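You operate a simulated robot arm through the tools that you are given. There is no shell and no other tool. Be economical: measure what you need, move in short steps, check, and stop when the job is done.

The job below is to be done with a simulated robot arm. You get a single attempt, and the scene is never put back.

Task
Move both pods into the tray and wipe the soap ring off the dryer.
Fine: pods first; use the yellow cloth and put it back. What is to be rubbed or washed off counts as gone when no trace of it is left.
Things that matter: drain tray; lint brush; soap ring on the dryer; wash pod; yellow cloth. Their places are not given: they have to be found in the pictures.

It is judged by the outcome, as a careful person would: the job done as asked, and still so three seconds after it is handed in. It fails if anything else is knocked over, pushed out of place, dropped, spilled or broken. Flat cloth is picked up by pressing the open fingertips on it (5 to 10 N) and closing them slowly along it; thin cloth reads only 2 to 8 mm in the jaws.

Robot
A 7-joint arm with a two-finger parallel gripper, fixed in place. Base frame: the origin is at the foot of the arm, x ahead of it, y to its left, z up; the work surface is at about z = 0. Units: m, degrees, N and s.
With the tool pointing down near the work surface it reaches from about 0.24 to 0.62 m from the base axis. Its first joint turns from -66.0 to 66.0 degrees. Payload 2.6 kg.
The TCP is the grasp point between the finger pads, 0.03 m short of the fingertips. In the tool frame z runs along the fingers and y along their closing line. The gripper opens to 0.094 m. The fingers are 0.028 m wide and 0.01 m thick; the gripper's body (0.05 by 0.096 m) begins 0.055 m behind the TCP.
Orientation is that of the tool frame in the base frame, as [roll, pitch, yaw] about the fixed x, y, z axes, in that order (R = Rz(yaw) Ry(pitch) Rx(roll)). With the fingers straight down and closing along the base's y, the tool's x points along the base's -x, its y along +y and its z along -z.

Tools
- The arm moves only by the tool drive_tool. Its argument "steps" is a list that holds one entry, the list of rows, each a list of 7 numbers: the turn, a rotation vector about the tool's x, y, z in degrees, then the shift along the tool's x, y, z in m, then the gripper command, from -1 (fully open) to 1 (shut), values between in proportion. In form: [[[ax, ay, az, x, y, z, hand], ...]]. A call has 1 to 20 rows; each row shifts and turns the commanded pose from where the row before left it, along the tool's axes as they then stand. Rows are played at 5 a second. More than 0.05 m and 8.6 degrees between two rows, or a gripper value outside its range, and nothing of the call is played. Where a pose cannot be reached the arm comes as near as it can. A force on the tool above 90 N (or 10 N above the force at the start of the call, whichever is more), or a blocked arm, ends the call early, and 0.2 s more pass. Each finger travels about 0.072 m/s and halts on what it meets, pressing with about 26 N; the grip force reading is that of the motor and also rises with nothing between the fingers. The clock runs only during rows and for 0.2 s after the last one: add rows that do not move to give the fingers time. The reply holds the time, the measured pose of the TCP, the force on the tool along the base axes, the opening and the grip force, in the units named above and with some noise, with the torque about the TCP (base axes, N m) and any sound that the robot's microphone picked up, and new pictures: "pictures" is both (left out), scene, wrist or none.
- Cameras (640 x 400 px; columns grow to the right, rows downward): "scene" is fixed at [0.0227, 0.4215, 0.564]; the picture's right is [-0.88, -0.48, 0.00], its down [-0.28, 0.51, -0.81] and it looks along [0.39, -0.72, -0.58] (base axes); focal length 359 px, centre (320, 200). "wrist" rides on the gripper at [0.076, 0.014, -0.103] in the tool frame; the picture's right is [-0.18, 0.98, 0.00], its down [-0.75, -0.14, -0.64] and it looks along [-0.63, -0.12, 0.77] (tool axes); focal length 243 px, centre (320, 200).
- measure_at(camera, pixels): for up to 12 pixels [column, row] of the newest picture of that camera ("zoom" is the newest enlarged one), the place [x, y, z] in the base frame of the surface seen there, good to about 0.002 m. No time passes.
- close_up(camera, box): a new picture of the part [left, top, right, bottom] of that camera's present view, enlarged. No time passes.
- job_done(): hands the job in; it is judged then, once.

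Go step by step. Measure first, check grasps and placings, and put right what went wrong. The budget is 80 turns and 200 pictures, counting those below and the enlarged ones. Unless the task says otherwise, let go and move clear before handing in, and close with one line.

The tools are called as a command line: name --argument value ..., lists and objects as JSON in quotes. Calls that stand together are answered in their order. drive_tool: Moves the arm, as the interface text tells. Its arguments: {"type":"object","properties":{"steps":{"type":"array","items":{"type":"array","items":{"type":"array","items":{"type":"number"}}}},"pictures":{"type":"string","enum":["both","scene","wrist","none"]}},"required":["steps"]} The other tools are called the same way: measure_at (camera, pixels) gives the place of the surface under pixels of a picture; close_up (camera, box) takes an enlarged picture of a part of a camera's view; job_done () hands the job in.

At the start:

```text
t: 0.0
tool_pos: [0.364, -0.1595, 0.229]
orientation: [-180.0, -0.1, -180.0]
ft_force: [-0.3, 0.6, 0.5]
moment: [0.01, -0.01, -0.02]
opening: 0.0943
finger_force: 0.0
```

scene: 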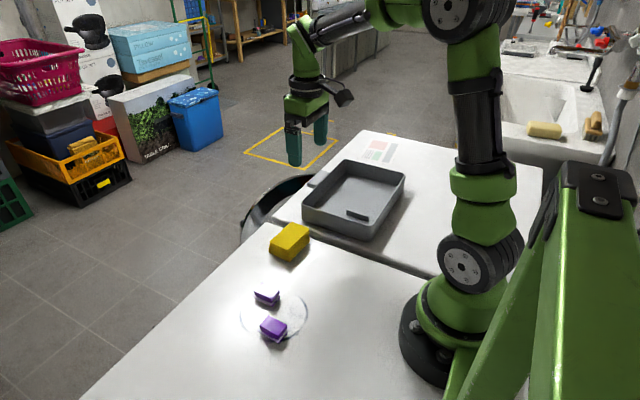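
wrist: 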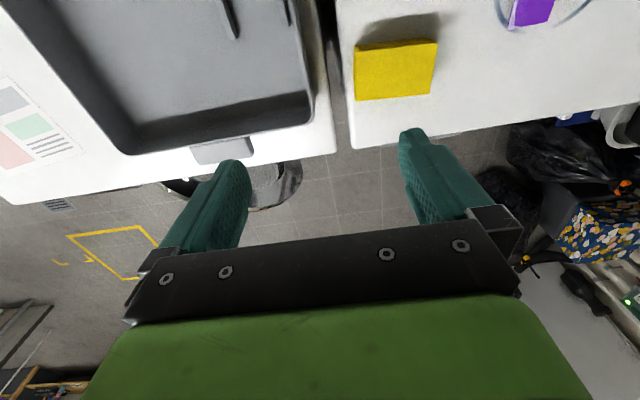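

The scene shows two purple pods near (266,297) and (273,329) inside a soap ring, a yellow cloth at (289,242), and a grey tray at (353,200). I'll enlarge and measure.

close_up --camera "scene" --box '[220, 210, 340, 360]'

close_up --camera "scene" --box '[280, 130, 440, 250]'

measure_at --camera "scene" --pixels '[[266, 296], [273, 326], [274, 337], [240, 316], [308, 314], [275, 292], [290, 236], [289, 256], [353, 200], [357, 215], [303, 210], [404, 175]]'

```text
2.67 times, centred on (280, 285) of scene
```

zoom: 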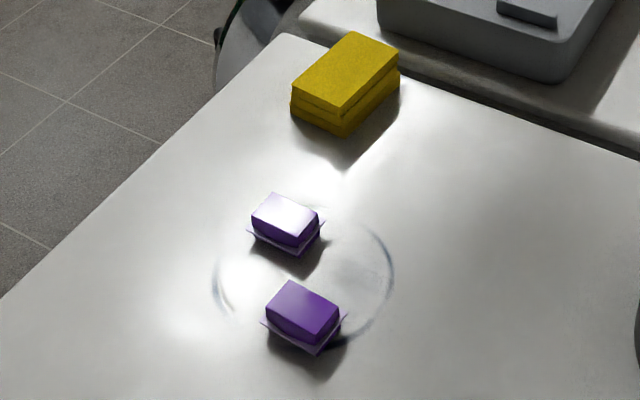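

```text
3.33 times, centred on (360, 190) of scene
```

zoom: 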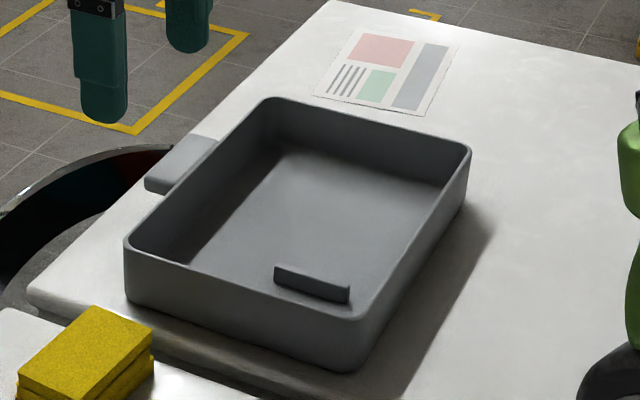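

```text
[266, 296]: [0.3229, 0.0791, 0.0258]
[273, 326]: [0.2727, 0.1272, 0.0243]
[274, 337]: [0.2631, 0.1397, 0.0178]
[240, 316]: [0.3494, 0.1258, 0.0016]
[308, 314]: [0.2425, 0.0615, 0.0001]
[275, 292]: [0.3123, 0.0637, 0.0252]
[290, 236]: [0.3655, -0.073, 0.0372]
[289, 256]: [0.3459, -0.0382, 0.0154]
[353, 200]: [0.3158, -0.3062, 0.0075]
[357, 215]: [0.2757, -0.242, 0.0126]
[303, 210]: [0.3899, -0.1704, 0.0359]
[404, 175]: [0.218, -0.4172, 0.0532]
```

The pods are about 25 mm high and the cloth is a folded block about 37 mm high. I'll zoom in more to get their outlines.

close_up --camera "scene" --box '[232, 275, 312, 350]'

close_up --camera "wrist" --box '[320, 0, 640, 200]'

```text
5.33 times, centred on (272, 312) of scene
```

zoom: 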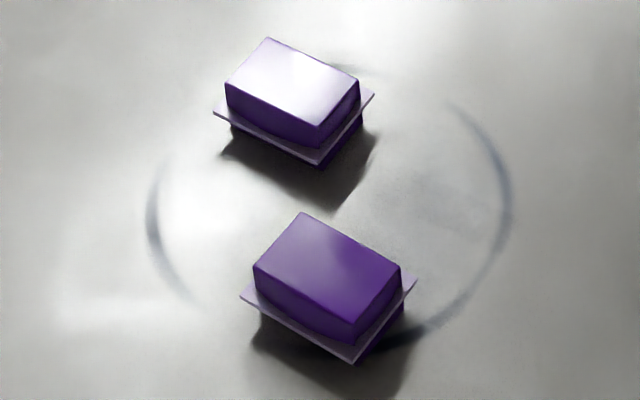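

```text
2.00 times, centred on (480, 100) of wrist
```

zoom: 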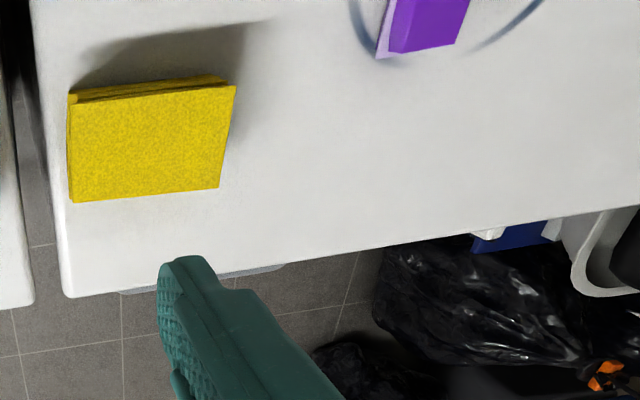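

Next I'll move above the pods, staying high, for a straight-down look.

drive_tool --steps '[[[0, 0, 0, 0.008, 0.033, 0, -1], [0, 0, 0, 0.008, 0.033, 0, -1], [0, 0, 0, 0.008, 0.033, 0, -1], [0, 0, 0, 0.008, 0.033, 0, -1], [0, 0, 0, 0.008, 0.033, 0, -1], [0, 0, 0, 0.008, 0.033, 0, -1], [0, 0, 0, 0.008, 0.033, 0, -1], [0, 0, 0, 0.008, 0.03, 0, -1], [0, 0, 0, 0, 0, 0, -1]]]'

```text
t: 2.0
tool_pos: [0.3007, 0.1005, 0.2288]
orientation: [180.0, 0.1, -180.0]
ft_force: [-0.8, 0.1, -0.4]
moment: [0.0, 0.04, -0.01]
opening: 0.094
finger_force: 0.1
```

scene: 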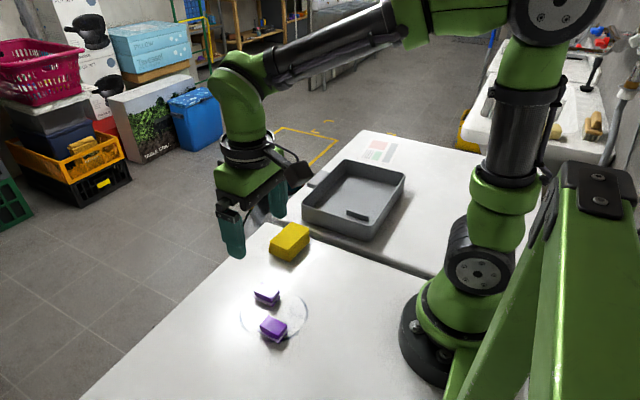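
wrist: 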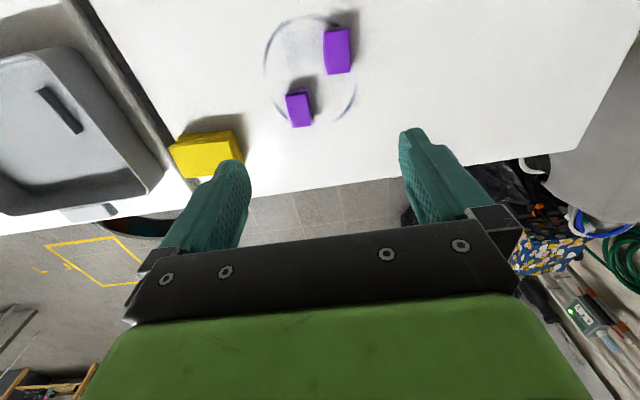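

close_up --camera "wrist" --box '[240, 0, 400, 140]'

measure_at --camera "wrist" --pixels '[[325, 32], [348, 29], [350, 62], [329, 64], [287, 97], [306, 93], [311, 118], [292, 122], [265, 62], [355, 100], [300, 18], [276, 40]]'

```text
2.86 times, centred on (320, 70) of wrist
```

zoom: 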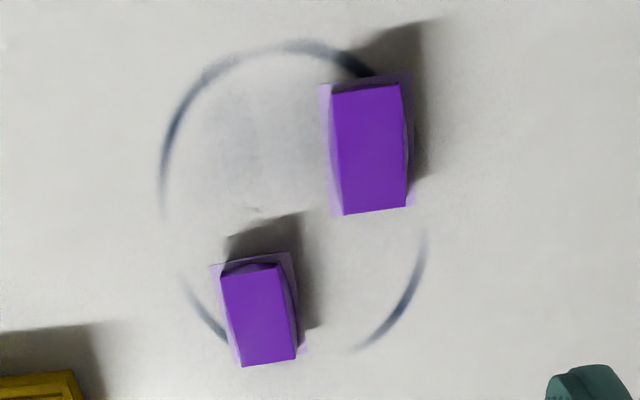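

```text
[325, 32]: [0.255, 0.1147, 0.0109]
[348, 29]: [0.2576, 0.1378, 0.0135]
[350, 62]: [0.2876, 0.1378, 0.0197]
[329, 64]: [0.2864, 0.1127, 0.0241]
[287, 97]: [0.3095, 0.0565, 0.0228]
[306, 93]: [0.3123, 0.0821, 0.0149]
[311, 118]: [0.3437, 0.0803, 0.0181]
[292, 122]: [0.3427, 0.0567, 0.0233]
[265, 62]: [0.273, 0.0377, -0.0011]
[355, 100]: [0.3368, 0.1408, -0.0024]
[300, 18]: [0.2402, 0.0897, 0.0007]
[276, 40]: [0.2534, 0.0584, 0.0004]
```

Both pods lie with their long side along x. Pod A is centred at about (0.272, 0.126) and pod B at about (0.326, 0.069), so the current yaw suits both. I'll descend on pod A with the fingers partly open.

drive_tool --steps '[[[0, 0, 0, 0.0145, 0.0128, 0, -0.4], [0, 0, 0, 0.0142, 0.0127, 0, -0.4], [0, 0, 0, 0, 0, 0.035, -0.4], [0, 0, 0, 0, 0, 0.035, -0.4], [0, 0, 0, 0, 0, 0.035, -0.4], [0, 0, 0, 0, 0, 0.03, -0.4], [0, 0, 0, 0, 0, 0.02, -0.4], [0, 0, 0, 0, 0, 0, -0.4]]]'

```text
t: 3.8
tool_pos: [0.2728, 0.127, 0.0732]
orientation: [180.0, 0.0, -179.9]
ft_force: [0.0, 0.0, -0.4]
moment: [-0.01, 0.0, -0.01]
opening: 0.066
finger_force: 0.0
```

scene: 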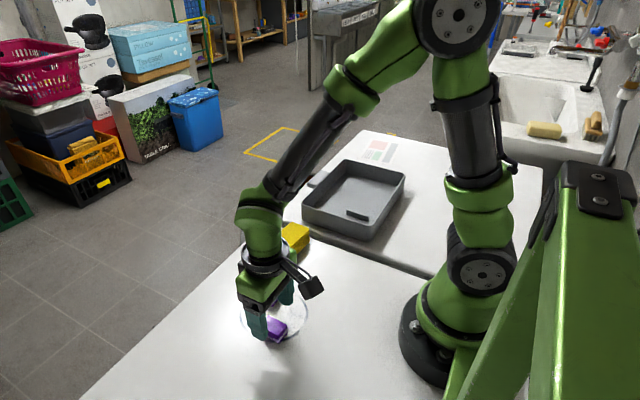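
wrist: 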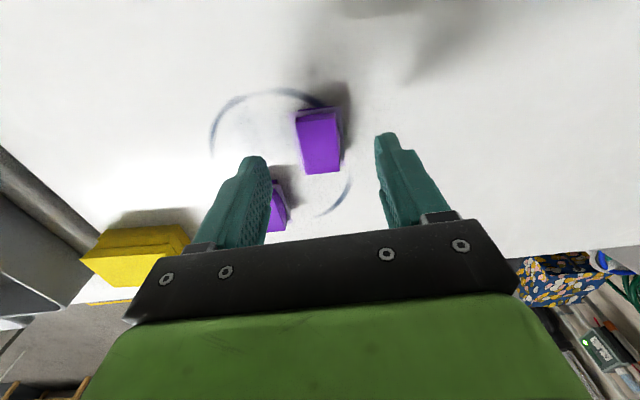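

The fingers straddle pod A. I'll go down 39 mm and close gently in stages.

drive_tool --steps '[[[0, 0, 0, 0, 0, 0.015, -0.4], [0, 0, 0, 0, 0, 0.015, -0.4], [0, 0, 0, 0, 0, 0.009, -0.4], [0, 0, 0, 0, 0, 0, 0], [0, 0, 0, 0, 0, 0, 0.2], [0, 0, 0, 0, 0, 0, 0.35], [0, 0, 0, 0, 0, 0, 0.4], [0, 0, 0, 0, 0, 0, 0.45], [0, 0, 0, 0, 0, 0, 0.45]]]'

```text
t: 5.8
tool_pos: [0.2738, 0.1262, 0.0362]
orientation: [179.9, 0.0, 180.0]
ft_force: [0.3, 1.0, 0.6]
moment: [-0.02, -0.01, -0.02]
opening: 0.0305
finger_force: 25.8
```

scene: 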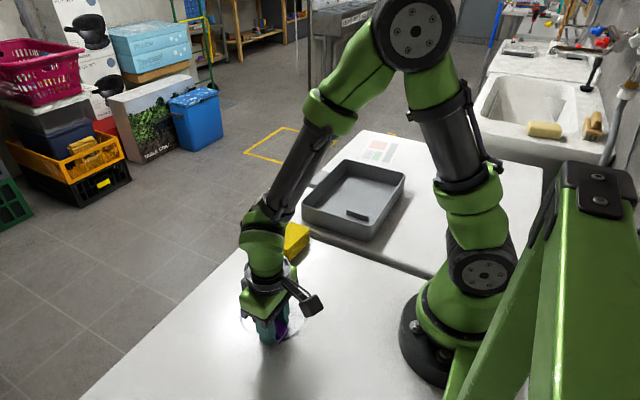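
wrist: 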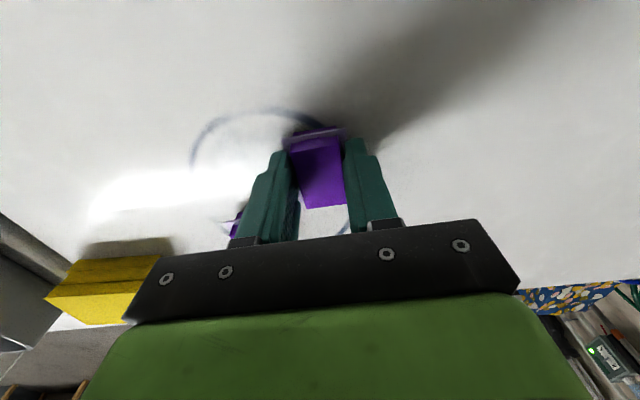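

Pod A is held at 30.5 mm. I'll lift it and measure the tray's interior.

drive_tool --steps '[[[0, 0, 0, 0, 0, -0.015, 0.45], [0, 0, 0, 0, 0, -0.03, 0.45], [0, 0, 0, 0, 0, -0.04, 0.45], [0, 0, 0, 0, 0, -0.04, 0.45], [0, 0, 0, 0, 0, -0.02, 0.45], [0, 0, 0, 0, 0, 0, 0.45]]]'

measure_at --camera "scene" --pixels '[[340, 185], [355, 195], [370, 190], [335, 200], [325, 207], [348, 212], [368, 218], [345, 220], [303, 209], [347, 160], [403, 174], [370, 232]]'

```text
t: 7.2
tool_pos: [0.2708, 0.1273, 0.1799]
orientation: [-179.9, 0.0, -180.0]
ft_force: [-0.1, 0.6, 0.4]
moment: [0.05, -0.02, 0.0]
opening: 0.0307
finger_force: 26.5
```

scene: 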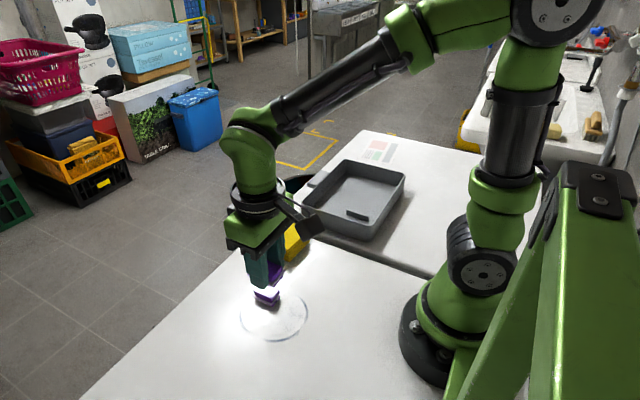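
wrist: 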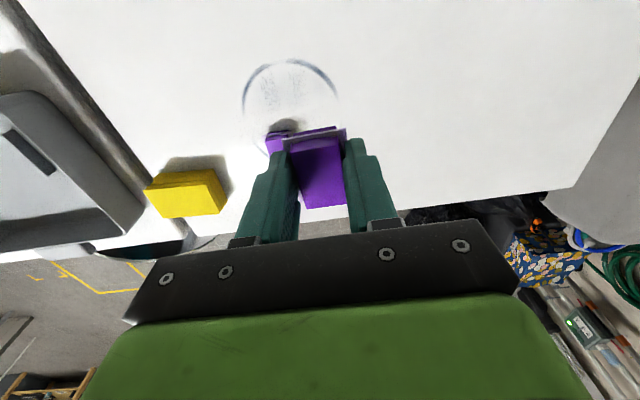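

```text
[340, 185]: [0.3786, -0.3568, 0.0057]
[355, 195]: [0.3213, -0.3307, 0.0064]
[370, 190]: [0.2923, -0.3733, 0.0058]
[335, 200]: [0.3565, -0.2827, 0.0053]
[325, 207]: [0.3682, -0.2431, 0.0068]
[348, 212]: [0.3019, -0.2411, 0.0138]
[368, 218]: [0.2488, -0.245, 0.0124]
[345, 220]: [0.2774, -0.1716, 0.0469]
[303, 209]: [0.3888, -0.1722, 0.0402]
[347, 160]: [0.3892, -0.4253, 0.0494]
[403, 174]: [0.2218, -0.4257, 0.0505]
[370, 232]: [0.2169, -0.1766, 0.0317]
```

The tray spans x 0.215–0.392 and y -0.427 to -0.172, its floor is at z about 0.006, and there's a low bar near (0.275, -0.243). I'll carry pod A to (0.31, -0.35).

drive_tool --steps '[[[0, 0, 0, -0.0033, -0.03, 0, 0.45], [0, 0, 0, -0.0033, -0.0406, 0, 0.45], [0, 0, 0, -0.0033, -0.0406, 0, 0.45], [0, 0, 0, -0.0033, -0.0406, 0, 0.45], [0, 0, 0, -0.0033, -0.0406, 0, 0.45], [0, 0, 0, -0.0033, -0.0406, 0, 0.45], [0, 0, 0, -0.0033, -0.0406, 0, 0.45], [0, 0, 0, -0.0033, -0.0406, 0, 0.45], [0, 0, 0, -0.0033, -0.0406, 0, 0.45], [0, 0, 0, -0.0033, -0.0406, 0, 0.45], [0, 0, 0, -0.0033, -0.0406, 0, 0.45], [0, 0, 0, -0.0033, -0.0406, 0, 0.45], [0, 0, 0, 0, 0, 0, 0.45], [0, 0, 0, 0, 0, 0, 0.45]]]'

```text
t: 10.2
tool_pos: [0.3136, -0.35, 0.1803]
orientation: [-180.0, 0.0, -180.0]
ft_force: [-0.6, -0.1, -0.9]
moment: [-0.02, 0.02, 0.01]
opening: 0.0308
finger_force: 26.0
```

scene: 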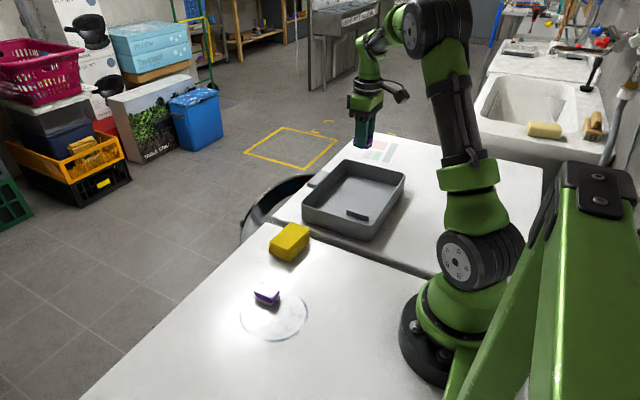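
wrist: 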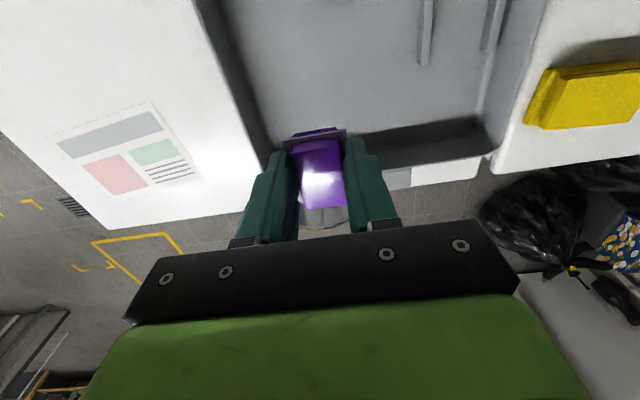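

The pod hangs over the clear part of the tray. I'll lower it slowly and release.

drive_tool --steps '[[[0, 0, 0, 0, 0, 0.035, 0.45], [0, 0, 0, 0, 0, 0.035, 0.45], [0, 0, 0, 0, 0, 0.03, 0.45], [0, 0, 0, 0, 0, 0.02, 0.45], [0, 0, 0, 0, 0, 0.012, 0.45], [0, 0, 0, 0, 0, 0.004, 0.45], [0, 0, 0, 0, 0, 0, 0.45], [0, 0, 0, 0, 0, 0, 0.45]]]'

```text
t: 12.0
tool_pos: [0.3118, -0.3493, 0.043]
orientation: [-180.0, 0.0, -179.9]
ft_force: [0.0, 0.5, -1.1]
moment: [0.0, -0.01, 0.0]
opening: 0.0307
finger_force: 25.7
```

scene: 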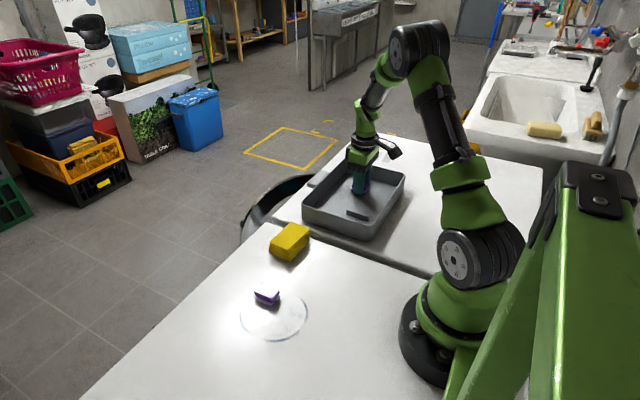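
wrist: 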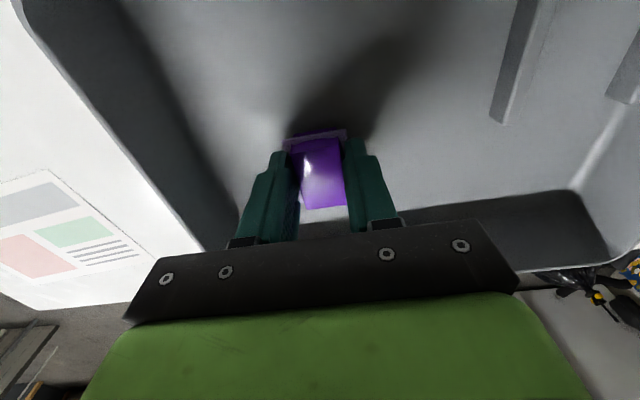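

The pod is at floor height within a millimetre. I'll open, rise, and head back over pod B.

drive_tool --steps '[[[0, 0, 0, 0, 0, 0.001, 0.3], [0, 0, 0, 0, 0, 0, 0.1], [0, 0, 0, 0, 0, 0, -0.2], [0, 0, 0, 0, 0, 0, -0.2], [0, 0, 0, 0, 0, -0.015, -0.2], [0, 0, 0, 0, 0, -0.04, -0.2], [0, 0, 0, 0, 0, -0.045, -0.2], [0, 0, 0, 0, 0, -0.045, -0.2], [0, 0, 0, 0, 0, 0, -0.2]]]'

drive_tool --steps '[[[0, 0, 0, -0.0015, 0.035, 0, -0.4], [0, 0, 0, -0.0015, 0.042, 0, -0.4], [0, 0, 0, -0.0015, 0.042, 0, -0.4], [0, 0, 0, -0.0015, 0.042, 0, -0.4], [0, 0, 0, -0.0015, 0.042, 0, -0.4], [0, 0, 0, -0.0015, 0.042, 0, -0.4], [0, 0, 0, -0.0015, 0.042, 0, -0.4], [0, 0, 0, -0.0015, 0.042, 0, -0.4], [0, 0, 0, -0.0015, 0.042, 0, -0.4], [0, 0, 0, -0.0015, 0.035, 0, -0.4], [0, 0, 0, 0, 0.012, 0, -0.4], [0, 0, 0, 0, 0, 0.04, -0.4], [0, 0, 0, 0, 0, 0.035, -0.4], [0, 0, 0, 0, 0, 0, -0.4]]]'

```text
t: 14.0
tool_pos: [0.3107, -0.3466, 0.1887]
orientation: [-179.9, 0.1, -180.0]
ft_force: [-0.1, -0.1, 0.1]
moment: [-0.02, 0.0, 0.0]
opening: 0.0564
finger_force: 0.0
```

scene: 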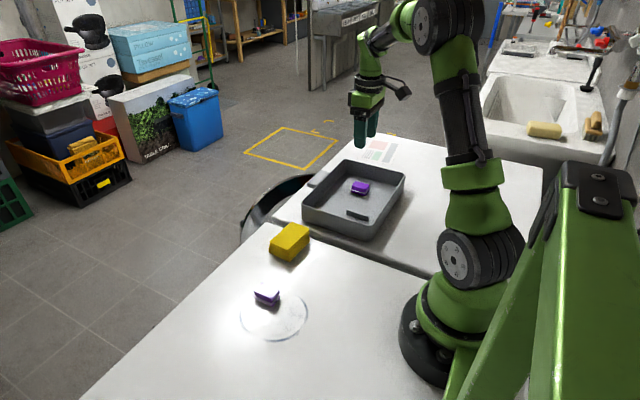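
wrist: 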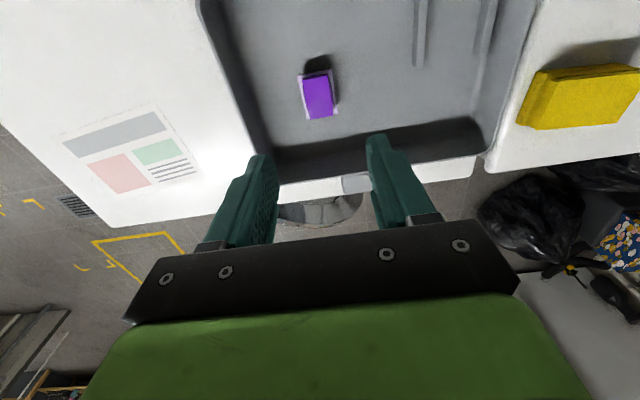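

```text
t: 17.0
tool_pos: [0.3267, 0.0693, 0.1138]
orientation: [-179.9, 0.0, 180.0]
ft_force: [-0.2, -0.3, 0.1]
moment: [0.05, -0.02, 0.02]
opening: 0.0657
finger_force: 0.0
```

scene: 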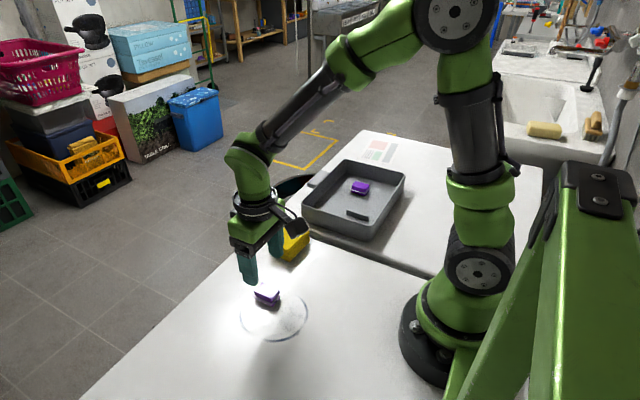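
wrist: 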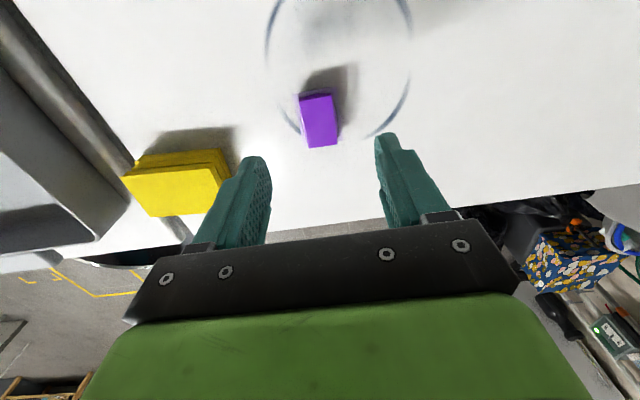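

Pod A is in the tray, and the fingers are over pod B at (318,120). I'll descend and grip.

drive_tool --steps '[[[0, 0, 0, 0, 0, 0.03, -0.4], [0, 0, 0, 0, 0, 0.03, -0.4], [0, 0, 0, 0, 0, 0.017, -0.4], [0, 0, 0, 0, 0, 0, -0.4], [0, 0, 0, 0, 0, 0, 0], [0, 0, 0, 0, 0, 0, 0.2], [0, 0, 0, 0, 0, 0, 0.35], [0, 0, 0, 0, 0, 0, 0.4], [0, 0, 0, 0, 0, 0, 0.45], [0, 0, 0, 0, 0, 0, 0.45]]]'

```text
t: 19.2
tool_pos: [0.3268, 0.07, 0.0354]
orientation: [180.0, -0.1, 180.0]
ft_force: [0.7, 0.4, 0.4]
moment: [0.0, 0.03, 0.0]
opening: 0.0307
finger_force: 25.5
```

scene: 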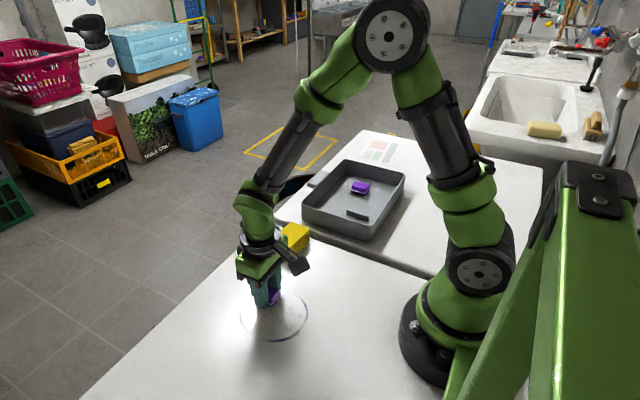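
wrist: 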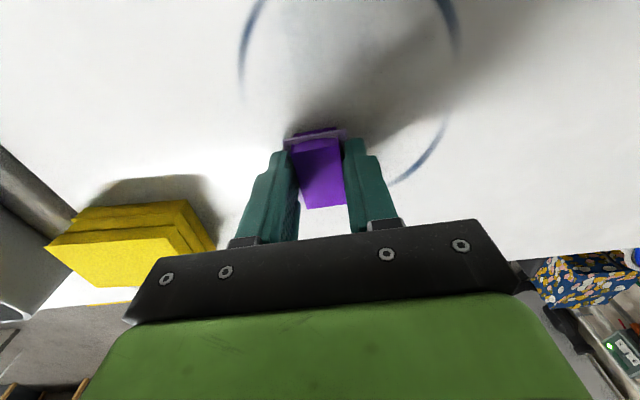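

Pod B is held at 30.7 mm. I'll lift it and carry it to (0.345, -0.285).

drive_tool --steps '[[[0, 0, 0, 0, 0, -0.015, 0.45], [0, 0, 0, 0, 0, -0.035, 0.45], [0, 0, 0, 0, 0, -0.045, 0.45], [0, 0, 0, 0, 0, -0.045, 0.45], [0, 0, 0, -0.002, -0.035, 0, 0.45], [0, 0, 0, -0.002, -0.04, 0, 0.45], [0, 0, 0, -0.002, -0.04, 0, 0.45], [0, 0, 0, -0.002, -0.04, 0, 0.45], [0, 0, 0, -0.002, -0.04, 0, 0.45], [0, 0, 0, -0.002, -0.04, 0, 0.45], [0, 0, 0, -0.002, -0.04, 0, 0.45], [0, 0, 0, -0.002, -0.04, 0, 0.45], [0, 0, 0, -0.002, -0.04, 0, 0.45], [0, 0, 0, 0, 0, 0, 0.45], [0, 0, 0, 0, 0, 0, 0.45]]]'

```text
t: 22.4
tool_pos: [0.3431, -0.2849, 0.1742]
orientation: [180.0, -0.1, 180.0]
ft_force: [0.1, 0.1, -1.1]
moment: [-0.01, 0.0, 0.02]
opening: 0.0308
finger_force: 26.3
```

scene: 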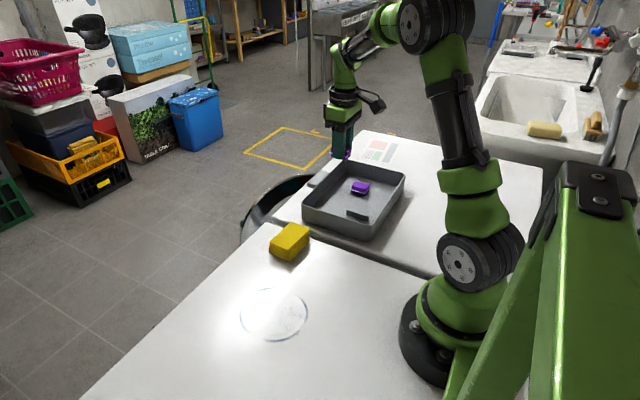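
wrist: 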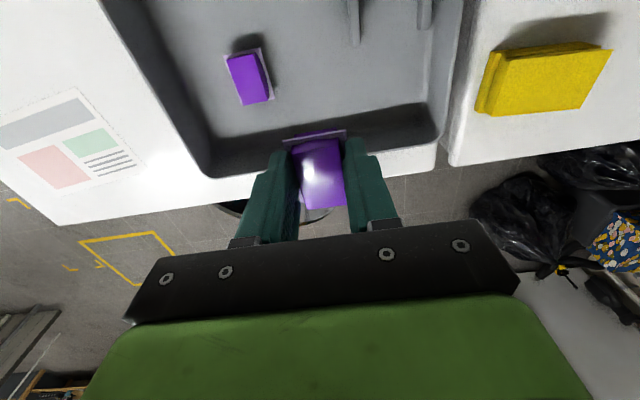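

The pod is over the tray. I'll shift 8 mm inward, lower, release and rise.

drive_tool --steps '[[[0, 0, 0, 0.008, 0, 0.03, 0.45], [0, 0, 0, 0, 0, 0.035, 0.45], [0, 0, 0, 0, 0, 0.03, 0.45], [0, 0, 0, 0, 0, 0.02, 0.45], [0, 0, 0, 0, 0, 0.012, 0.45], [0, 0, 0, 0, 0, 0.004, 0.45], [0, 0, 0, 0, 0, 0, 0.45], [0, 0, 0, 0, 0, 0, 0.3], [0, 0, 0, 0, 0, 0, 0.1], [0, 0, 0, 0, 0, 0, -0.1], [0, 0, 0, 0, 0, 0, -0.1], [0, 0, 0, 0, 0, -0.015, -0.1], [0, 0, 0, 0, 0, -0.04, -0.1], [0, 0, 0, 0, 0, -0.045, -0.1], [0, 0, 0, 0, 0, -0.045, -0.1], [0, 0, 0, 0, 0, 0, -0.1]]]'

```text
t: 25.8
tool_pos: [0.337, -0.2871, 0.1875]
orientation: [-180.0, 0.0, -180.0]
ft_force: [0.4, 1.5, 0.6]
moment: [0.0, 0.0, -0.01]
opening: 0.0518
finger_force: 0.1
```

scene: 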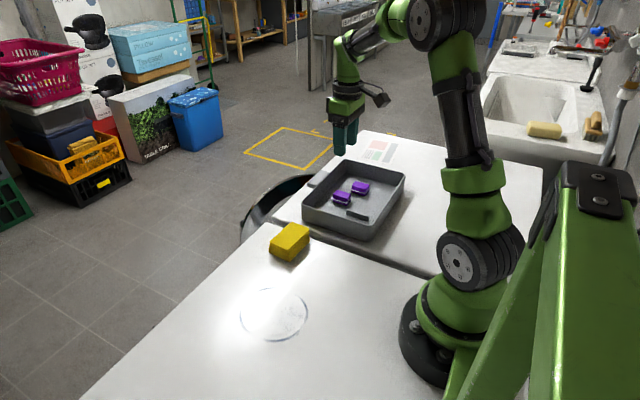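
wrist: 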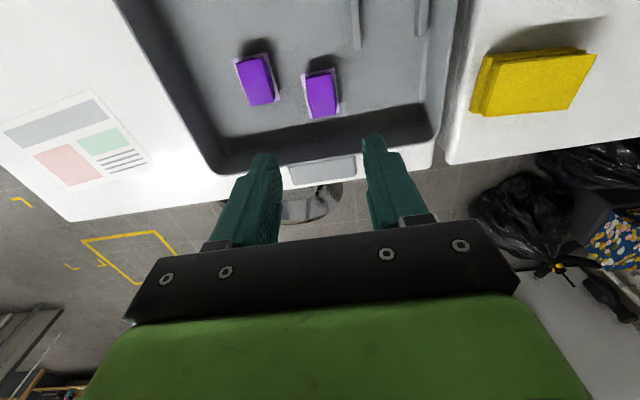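

Both pods are in the tray. I'll move near the cloth to inspect it.

drive_tool --steps '[[[0, 0, 0, 0, 0.035, 0, -0.4], [0, 0, 0, 0, 0.038, 0, -0.6], [0, 0, 0, 0, 0.038, 0, -0.8], [0, 0, 0, 0, 0.038, 0, -1], [0, 0, 0, 0, 0.038, 0, -1], [0, 0, 0, 0, 0.038, 0, -1], [0, 0, 0, 0, 0, 0, -1]]]'

close_up --camera "wrist" --box '[220, 20, 420, 145]'

close_up --camera "scene" --box '[230, 210, 330, 350]'

```text
t: 27.4
tool_pos: [0.335, -0.0616, 0.1887]
orientation: [179.9, 0.0, 179.9]
ft_force: [0.3, 0.0, 0.0]
moment: [0.02, 0.01, 0.01]
opening: 0.0939
finger_force: 0.2
```

scene: 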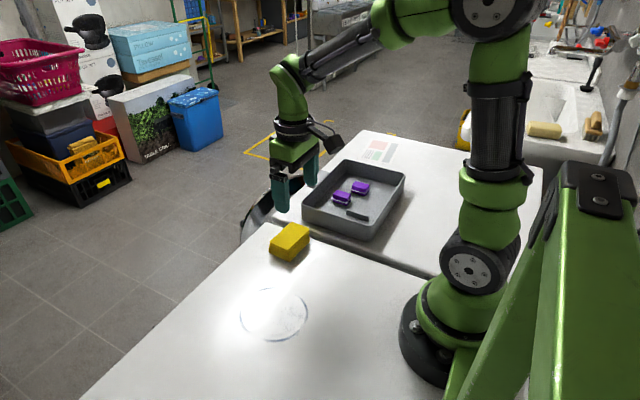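
wrist: 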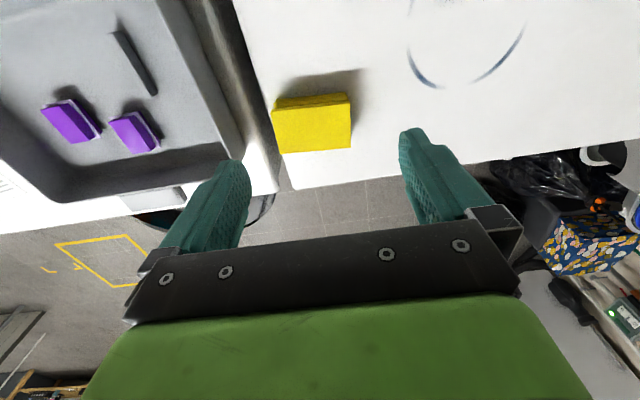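

```text
3.20 times, centred on (320, 82) of wrist
```

zoom: 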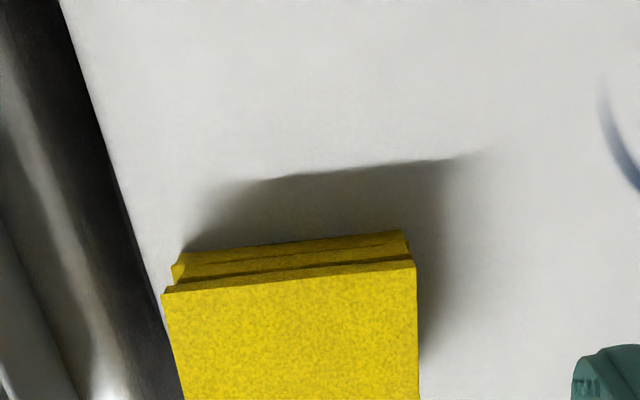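

```text
2.86 times, centred on (280, 280) of scene
```

zoom: 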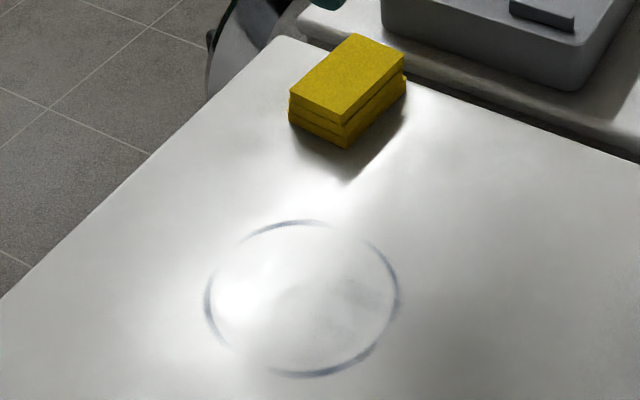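

The cloth is a folded block, and the ring now shows in full with faint haze inside it. I'll measure the cloth's corners and the ring.

measure_at --camera "wrist" --pixels '[[274, 112], [349, 105], [349, 145], [280, 149], [312, 130], [312, 104], [345, 97]]'

measure_at --camera "zoom" --pixels '[[208, 303], [300, 224], [398, 300], [310, 374], [355, 36], [400, 58], [345, 120], [292, 92], [345, 145], [378, 350], [240, 245], [340, 310]]'

```text
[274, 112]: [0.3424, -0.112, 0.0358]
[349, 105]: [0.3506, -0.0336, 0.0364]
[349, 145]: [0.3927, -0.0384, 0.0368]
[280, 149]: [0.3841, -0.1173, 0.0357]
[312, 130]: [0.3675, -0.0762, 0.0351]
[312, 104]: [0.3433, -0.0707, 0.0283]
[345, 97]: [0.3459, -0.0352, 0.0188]
```

```text
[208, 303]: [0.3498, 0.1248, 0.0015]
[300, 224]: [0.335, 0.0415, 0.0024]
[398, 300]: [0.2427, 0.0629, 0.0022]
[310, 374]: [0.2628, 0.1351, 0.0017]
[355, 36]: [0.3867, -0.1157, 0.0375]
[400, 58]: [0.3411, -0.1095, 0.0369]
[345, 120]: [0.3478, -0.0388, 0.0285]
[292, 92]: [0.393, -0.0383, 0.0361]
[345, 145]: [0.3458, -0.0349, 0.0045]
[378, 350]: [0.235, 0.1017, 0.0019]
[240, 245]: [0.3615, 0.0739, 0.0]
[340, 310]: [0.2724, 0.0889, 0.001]
```

The cloth is about 45 × 78 mm and 36 mm high, centred at (0.3675, -0.0757) and turned about 5°. I'll centre over it and turn -85° so the fingers close across its short side.

drive_tool --steps '[[[0, 0, 0, -0.0325, -0.0141, 0, -1], [0, 0, -8.5, 0, 0, 0, -1], [0, 0, -8.5, 0, 0, 0, -1], [0, 0, -8.5, 0, 0, 0, -1], [0, 0, -8.5, 0, 0, 0, -1], [0, 0, -8.5, 0, 0, 0, -1], [0, 0, -8.5, 0, 0, 0, -1], [0, 0, -8.5, 0, 0, 0, -1], [0, 0, -8.5, 0, 0, 0, -1], [0, 0, -8.5, 0, 0, 0, -1], [0, 0, -8.5, 0, 0, 0, -1], [0, 0, 0, 0, 0, 0.03, -0.6], [0, 0, 0, 0, 0, 0.03, -0.6], [0, 0, 0, 0, 0, 0.02, -0.6], [0, 0, 0, 0, 0, 0, -0.6], [0, 0, 0, 0, 0, 0, -0.6]]]'

```text
t: 30.8
tool_pos: [0.369, -0.0744, 0.1094]
orientation: [-179.9, 0.0, -95.0]
ft_force: [0.2, 0.6, 0.3]
moment: [-0.02, -0.03, 0.01]
opening: 0.0751
finger_force: 0.1
```

scene: 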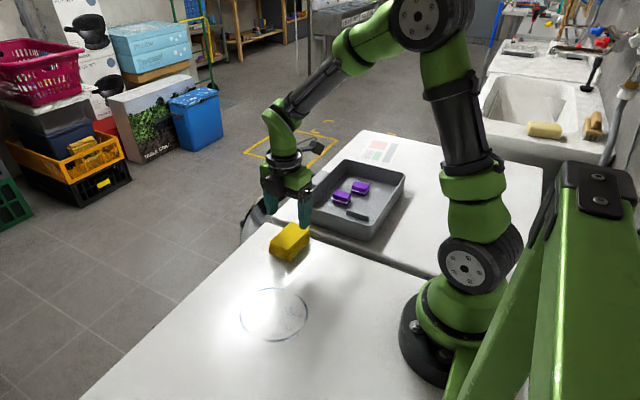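
wrist: 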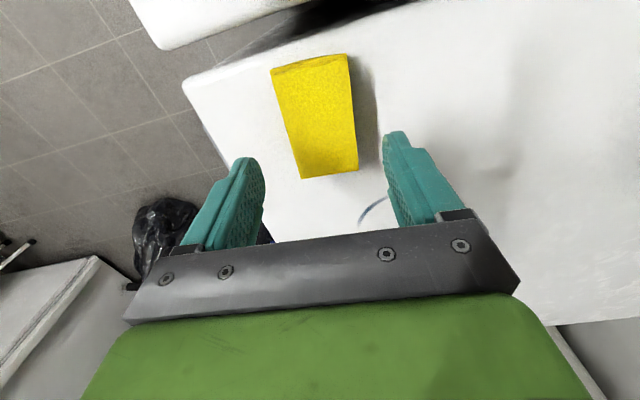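

The fingers straddle the cloth's short side and line up with it. I'll descend to z about 0.042 and close slowly.

drive_tool --steps '[[[0, 0, 0, 0, 0, 0.03, -0.6], [0, 0, 0, 0, 0, 0.025, -0.6], [0, 0, 0, 0, 0, 0.012, -0.6], [0, 0, 0, 0, 0, 0, -0.6], [0, 0, 0, 0, 0, 0, -0.3], [0, 0, 0, 0, 0, 0, -0.1], [0, 0, 0, 0, 0, 0, 0], [0, 0, 0, 0, 0, 0, 0.05], [0, 0, 0, 0, 0, 0, 0.1], [0, 0, 0, 0, 0, 0, 0.1]]]'

```text
t: 33.0
tool_pos: [0.3695, -0.0765, 0.0419]
orientation: [-180.0, -0.1, -94.9]
ft_force: [-0.3, 0.1, 0.4]
moment: [0.0, 0.0, 0.01]
opening: 0.0572
finger_force: 26.1
```

scene: 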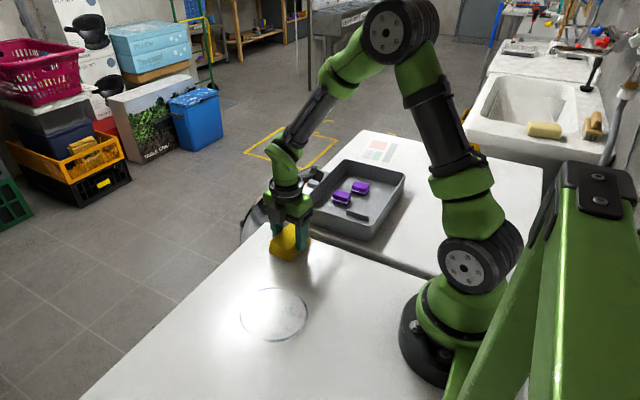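
wrist: 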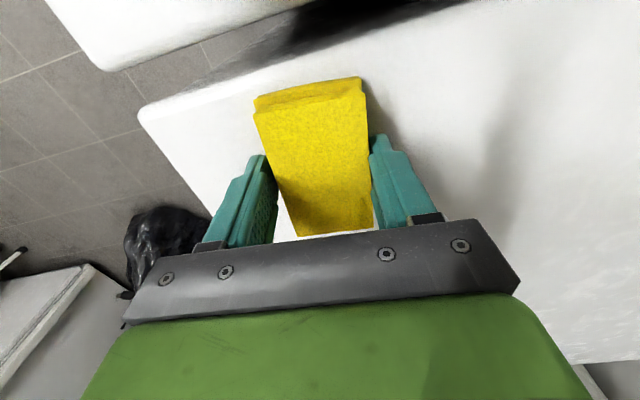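

Gripped at 57 mm with full force. I'll note this pose (0.3695, -0.0765, 0.042) for the return and test lift it.

drive_tool --steps '[[[0, 0, 0, 0, 0, -0.01, 0.1], [0, 0, 0, 0, 0, -0.025, 0.1], [0, 0, 0, 0, 0, -0.03, 0.1], [0, 0, 0, 0, 0, 0, 0.1], [0, 0, 0, 0, 0, 0, 0.1]]]'

close_up --camera "scene" --box '[220, 150, 340, 350]'

```text
t: 34.2
tool_pos: [0.369, -0.0762, 0.1065]
orientation: [-179.9, 0.1, -94.9]
ft_force: [-0.1, -0.4, -0.8]
moment: [-0.04, -0.02, 0.01]
opening: 0.0571
finger_force: 25.9
```

scene: 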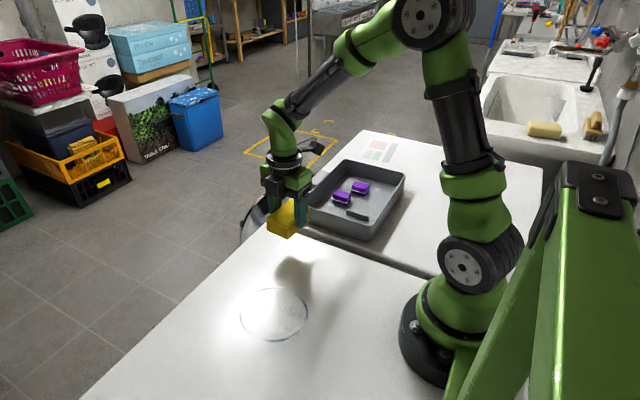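
wrist: 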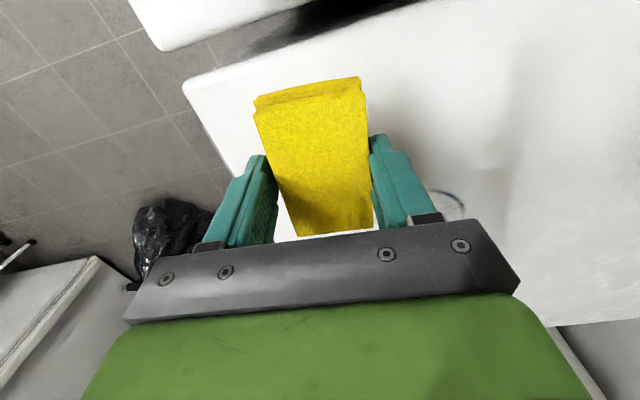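

```text
2.00 times, centred on (280, 250) of scene
```

zoom: 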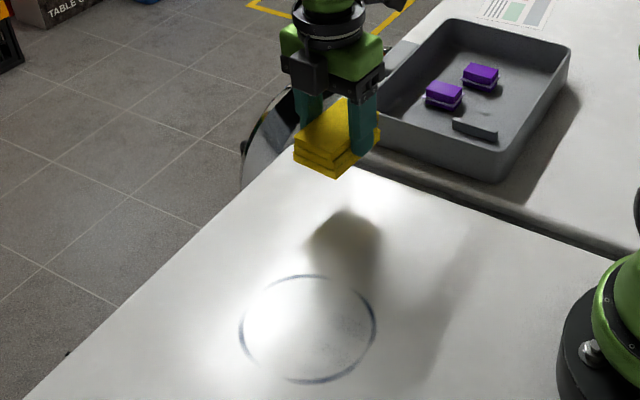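

The cloth is held securely as one block. I'll square the yaw, move to the near edge of the ring and come down to just above contact.

drive_tool --steps '[[[0, 0, -5, 0, 0, 0, 0.1], [0, 0, 0, -0.035, 0.035, 0, 0.1], [0, 0, 0, -0.035, 0.037, 0, 0.1], [0, 0, 0, -0.036, 0.035, 0, 0.1], [0, 0, 0, 0, 0, 0.03, 0.1], [0, 0, 0, 0, 0, 0.025, 0.1], [0, 0, 0, 0, 0, 0.007, 0.1], [0, 0, 0, 0, 0, 0, 0.1], [0, 0, 0, 0, 0, 0.001, 0.1], [0, 0, 0, 0, 0, 0, 0.1]]]'

```text
refused: row 3 steps farther than a row can; nothing moved
```

drive_tool --steps '[[[0, 0, -5, 0, 0, 0, 0.1], [0, 0, 0, -0.026, 0.027, 0, 0.1], [0, 0, 0, -0.026, 0.027, 0, 0.1], [0, 0, 0, -0.027, 0.027, 0, 0.1], [0, 0, 0, -0.027, 0.026, 0, 0.1], [0, 0, 0, 0, 0, 0.03, 0.1], [0, 0, 0, 0, 0, 0.025, 0.1], [0, 0, 0, 0, 0, 0.007, 0.1], [0, 0, 0, 0, 0, 0, 0.1], [0, 0, 0, 0, 0, 0.001, 0.1], [0, 0, 0, 0, 0, 0, 0.1]]]'

```text
t: 36.6
tool_pos: [0.2611, 0.0303, 0.0443]
orientation: [179.9, 0.0, -90.0]
ft_force: [-0.2, -0.3, -0.1]
moment: [0.0, -0.01, -0.04]
opening: 0.057
finger_force: 26.1
```

scene: 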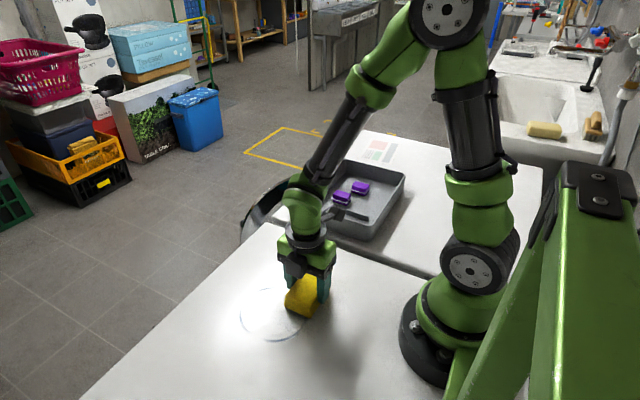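
wrist: 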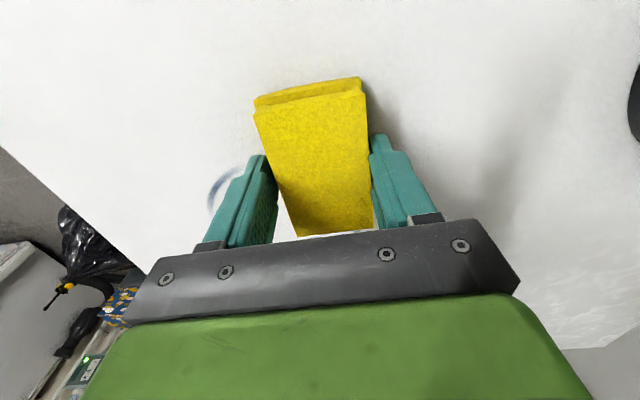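

No contact yet at z 0.044. I'll press down in 1 mm steps until the force shows.

drive_tool --steps '[[[0, 0, 0, 0, 0, 0.001, 0.1], [0, 0, 0, 0, 0, 0.001, 0.1], [0, 0, 0, 0, 0, 0.001, 0.1], [0, 0, 0, 0, 0, 0, 0.1]]]' --pictures "none"

```text
t: 37.6
tool_pos: [0.263, 0.0303, 0.0423]
orientation: [180.0, 0.0, -90.0]
ft_force: [-2.2, 0.3, 14.1]
moment: [-0.02, 0.16, -0.07]
opening: 0.0568
finger_force: 25.9
```

Contact is firm at 14 N. I'll ease off half a millimetre and sweep the first lane along +y.

drive_tool --steps '[[[0, 0, 0, 0, 0, -0.0005, 0.1], [0, 0, 0, -0.015, 0, 0, 0.1], [0, 0, 0, -0.015, 0, 0, 0.1], [0, 0, 0, -0.015, 0, 0, 0.1], [0, 0, 0, -0.015, 0, 0, 0.1], [0, 0, 0, -0.015, 0, 0, 0.1], [0, 0, 0, -0.015, 0, 0, 0.1], [0, 0, 0, -0.015, 0, 0, 0.1], [0, 0, 0, -0.015, 0, 0, 0.1], [0, 0, 0, 0, 0, 0, 0.1]]]'

```text
t: 39.8
tool_pos: [0.2626, 0.1513, 0.0413]
orientation: [179.9, 0.0, -89.9]
ft_force: [1.0, -8.5, 22.5]
moment: [-0.05, -0.03, -0.01]
opening: 0.0571
finger_force: 26.2
```

scene: 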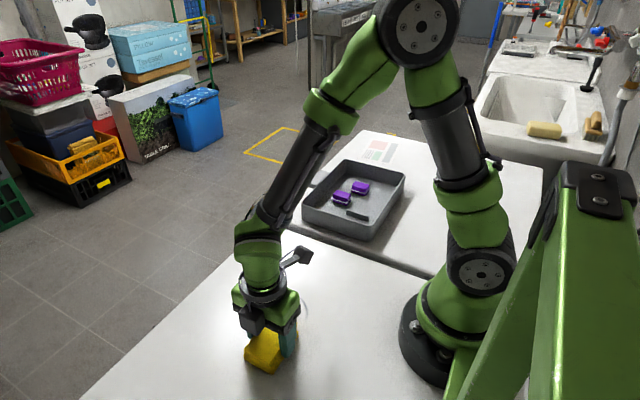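
wrist: 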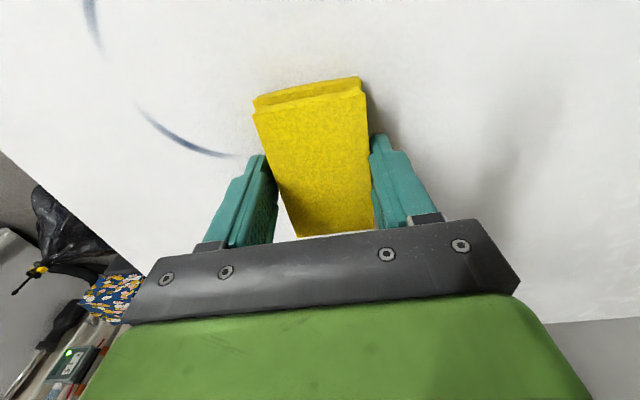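

The first lane wiped clean. I'll ease up 0.8 mm, shift +0.028 in x and sweep back, then do the third lane.

drive_tool --steps '[[[0, 0, 0, 0, 0, -0.0008, 0.1], [0, 0, 0, 0, -0.014, 0, 0.1], [0, 0, 0, 0, -0.014, 0, 0.1], [0, 0, 0, 0.015, 0, 0, 0.1], [0, 0, 0, 0.015, 0, 0, 0.1], [0, 0, 0, 0.015, 0, 0, 0.1], [0, 0, 0, 0.015, 0, 0, 0.1], [0, 0, 0, 0.015, 0, 0, 0.1], [0, 0, 0, 0.015, 0, 0, 0.1], [0, 0, 0, 0.015, 0, 0, 0.1], [0, 0, 0, 0.015, 0, 0, 0.1], [0, 0, 0, 0, 0, 0, 0.1]]]' --pictures "wrist"

```text
t: 42.4
tool_pos: [0.2895, 0.0303, 0.0428]
orientation: [179.9, -0.1, -90.0]
ft_force: [0.6, -0.3, 0.2]
moment: [0.01, 0.01, 0.04]
opening: 0.057
finger_force: 25.8
```

wrist: 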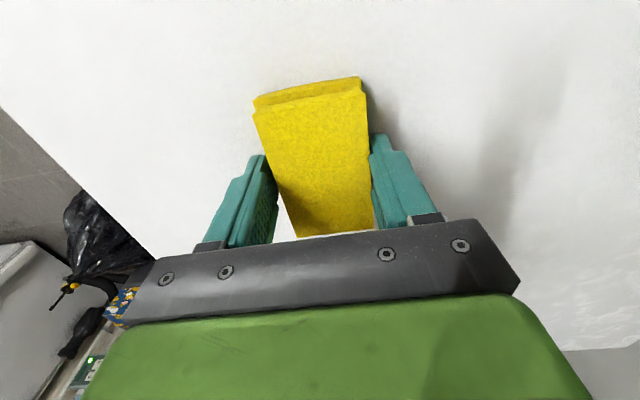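

Contact was lost at this end (0.2 N). I'll lower 1 mm and re-sweep this lane.

drive_tool --steps '[[[0, 0, 0, 0, 0, 0.0008, 0.1], [0, 0, 0, 0, 0, 0, 0.1], [0, 0, 0, -0.015, 0, 0, 0.1], [0, 0, 0, -0.015, 0, 0, 0.1], [0, 0, 0, -0.015, 0, 0, 0.1], [0, 0, 0, -0.015, 0, 0, 0.1], [0, 0, 0, -0.015, 0, 0, 0.1], [0, 0, 0, -0.015, 0, 0, 0.1], [0, 0, 0, -0.015, 0, 0, 0.1], [0, 0, 0, -0.015, 0, 0, 0.1], [0, 0, 0, 0, 0, 0, 0.1]]]' --pictures "wrist"

```text
t: 44.8
tool_pos: [0.2911, 0.1519, 0.0403]
orientation: [-179.8, 0.1, -90.1]
ft_force: [-0.2, -6.4, 16.2]
moment: [-0.17, 0.05, 0.03]
opening: 0.0567
finger_force: 26.0
```

wrist: 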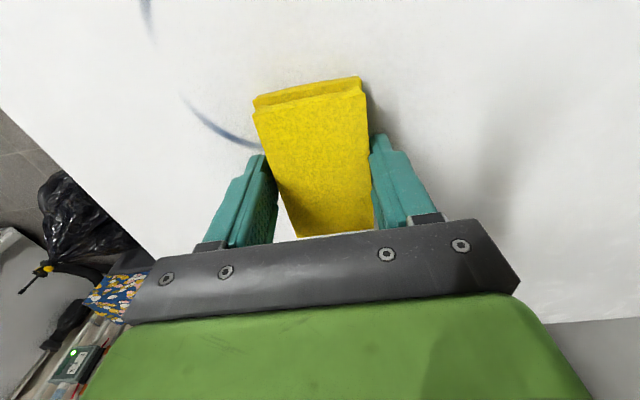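

Good, about 16 N here. Now the next lane at x about 0.319, sweeping back toward -y with a little extra depth along the way.

drive_tool --steps '[[[0, 0, 0, 0, -0.014, 0, 0.1], [0, 0, 0, 0, -0.014, 0, 0.1], [0, 0, 0, 0.015, 0, 0, 0.1], [0, 0, 0, 0.015, 0, 0, 0.1], [0, 0, 0, 0.015, 0, 0, 0.1], [0, 0, 0, 0.015, 0, 0, 0.1], [0, 0, 0, 0.015, 0, 0.0002, 0.1], [0, 0, 0, 0.015, 0, 0.0002, 0.1], [0, 0, 0, 0.015, 0, 0.0002, 0.1], [0, 0, 0, 0.015, 0, 0, 0.1], [0, 0, 0, 0, 0, 0, 0.1]]]' --pictures "wrist"

```text
t: 47.2
tool_pos: [0.3183, 0.0302, 0.0413]
orientation: [-179.9, 0.0, -90.0]
ft_force: [0.4, 4.1, 9.6]
moment: [0.12, 0.12, -0.02]
opening: 0.0569
finger_force: 26.1
```

wrist: 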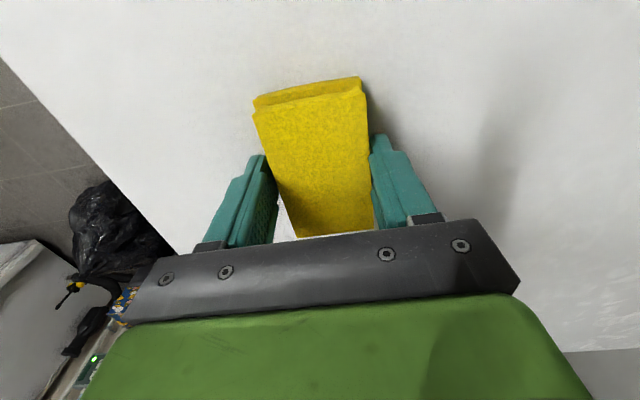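

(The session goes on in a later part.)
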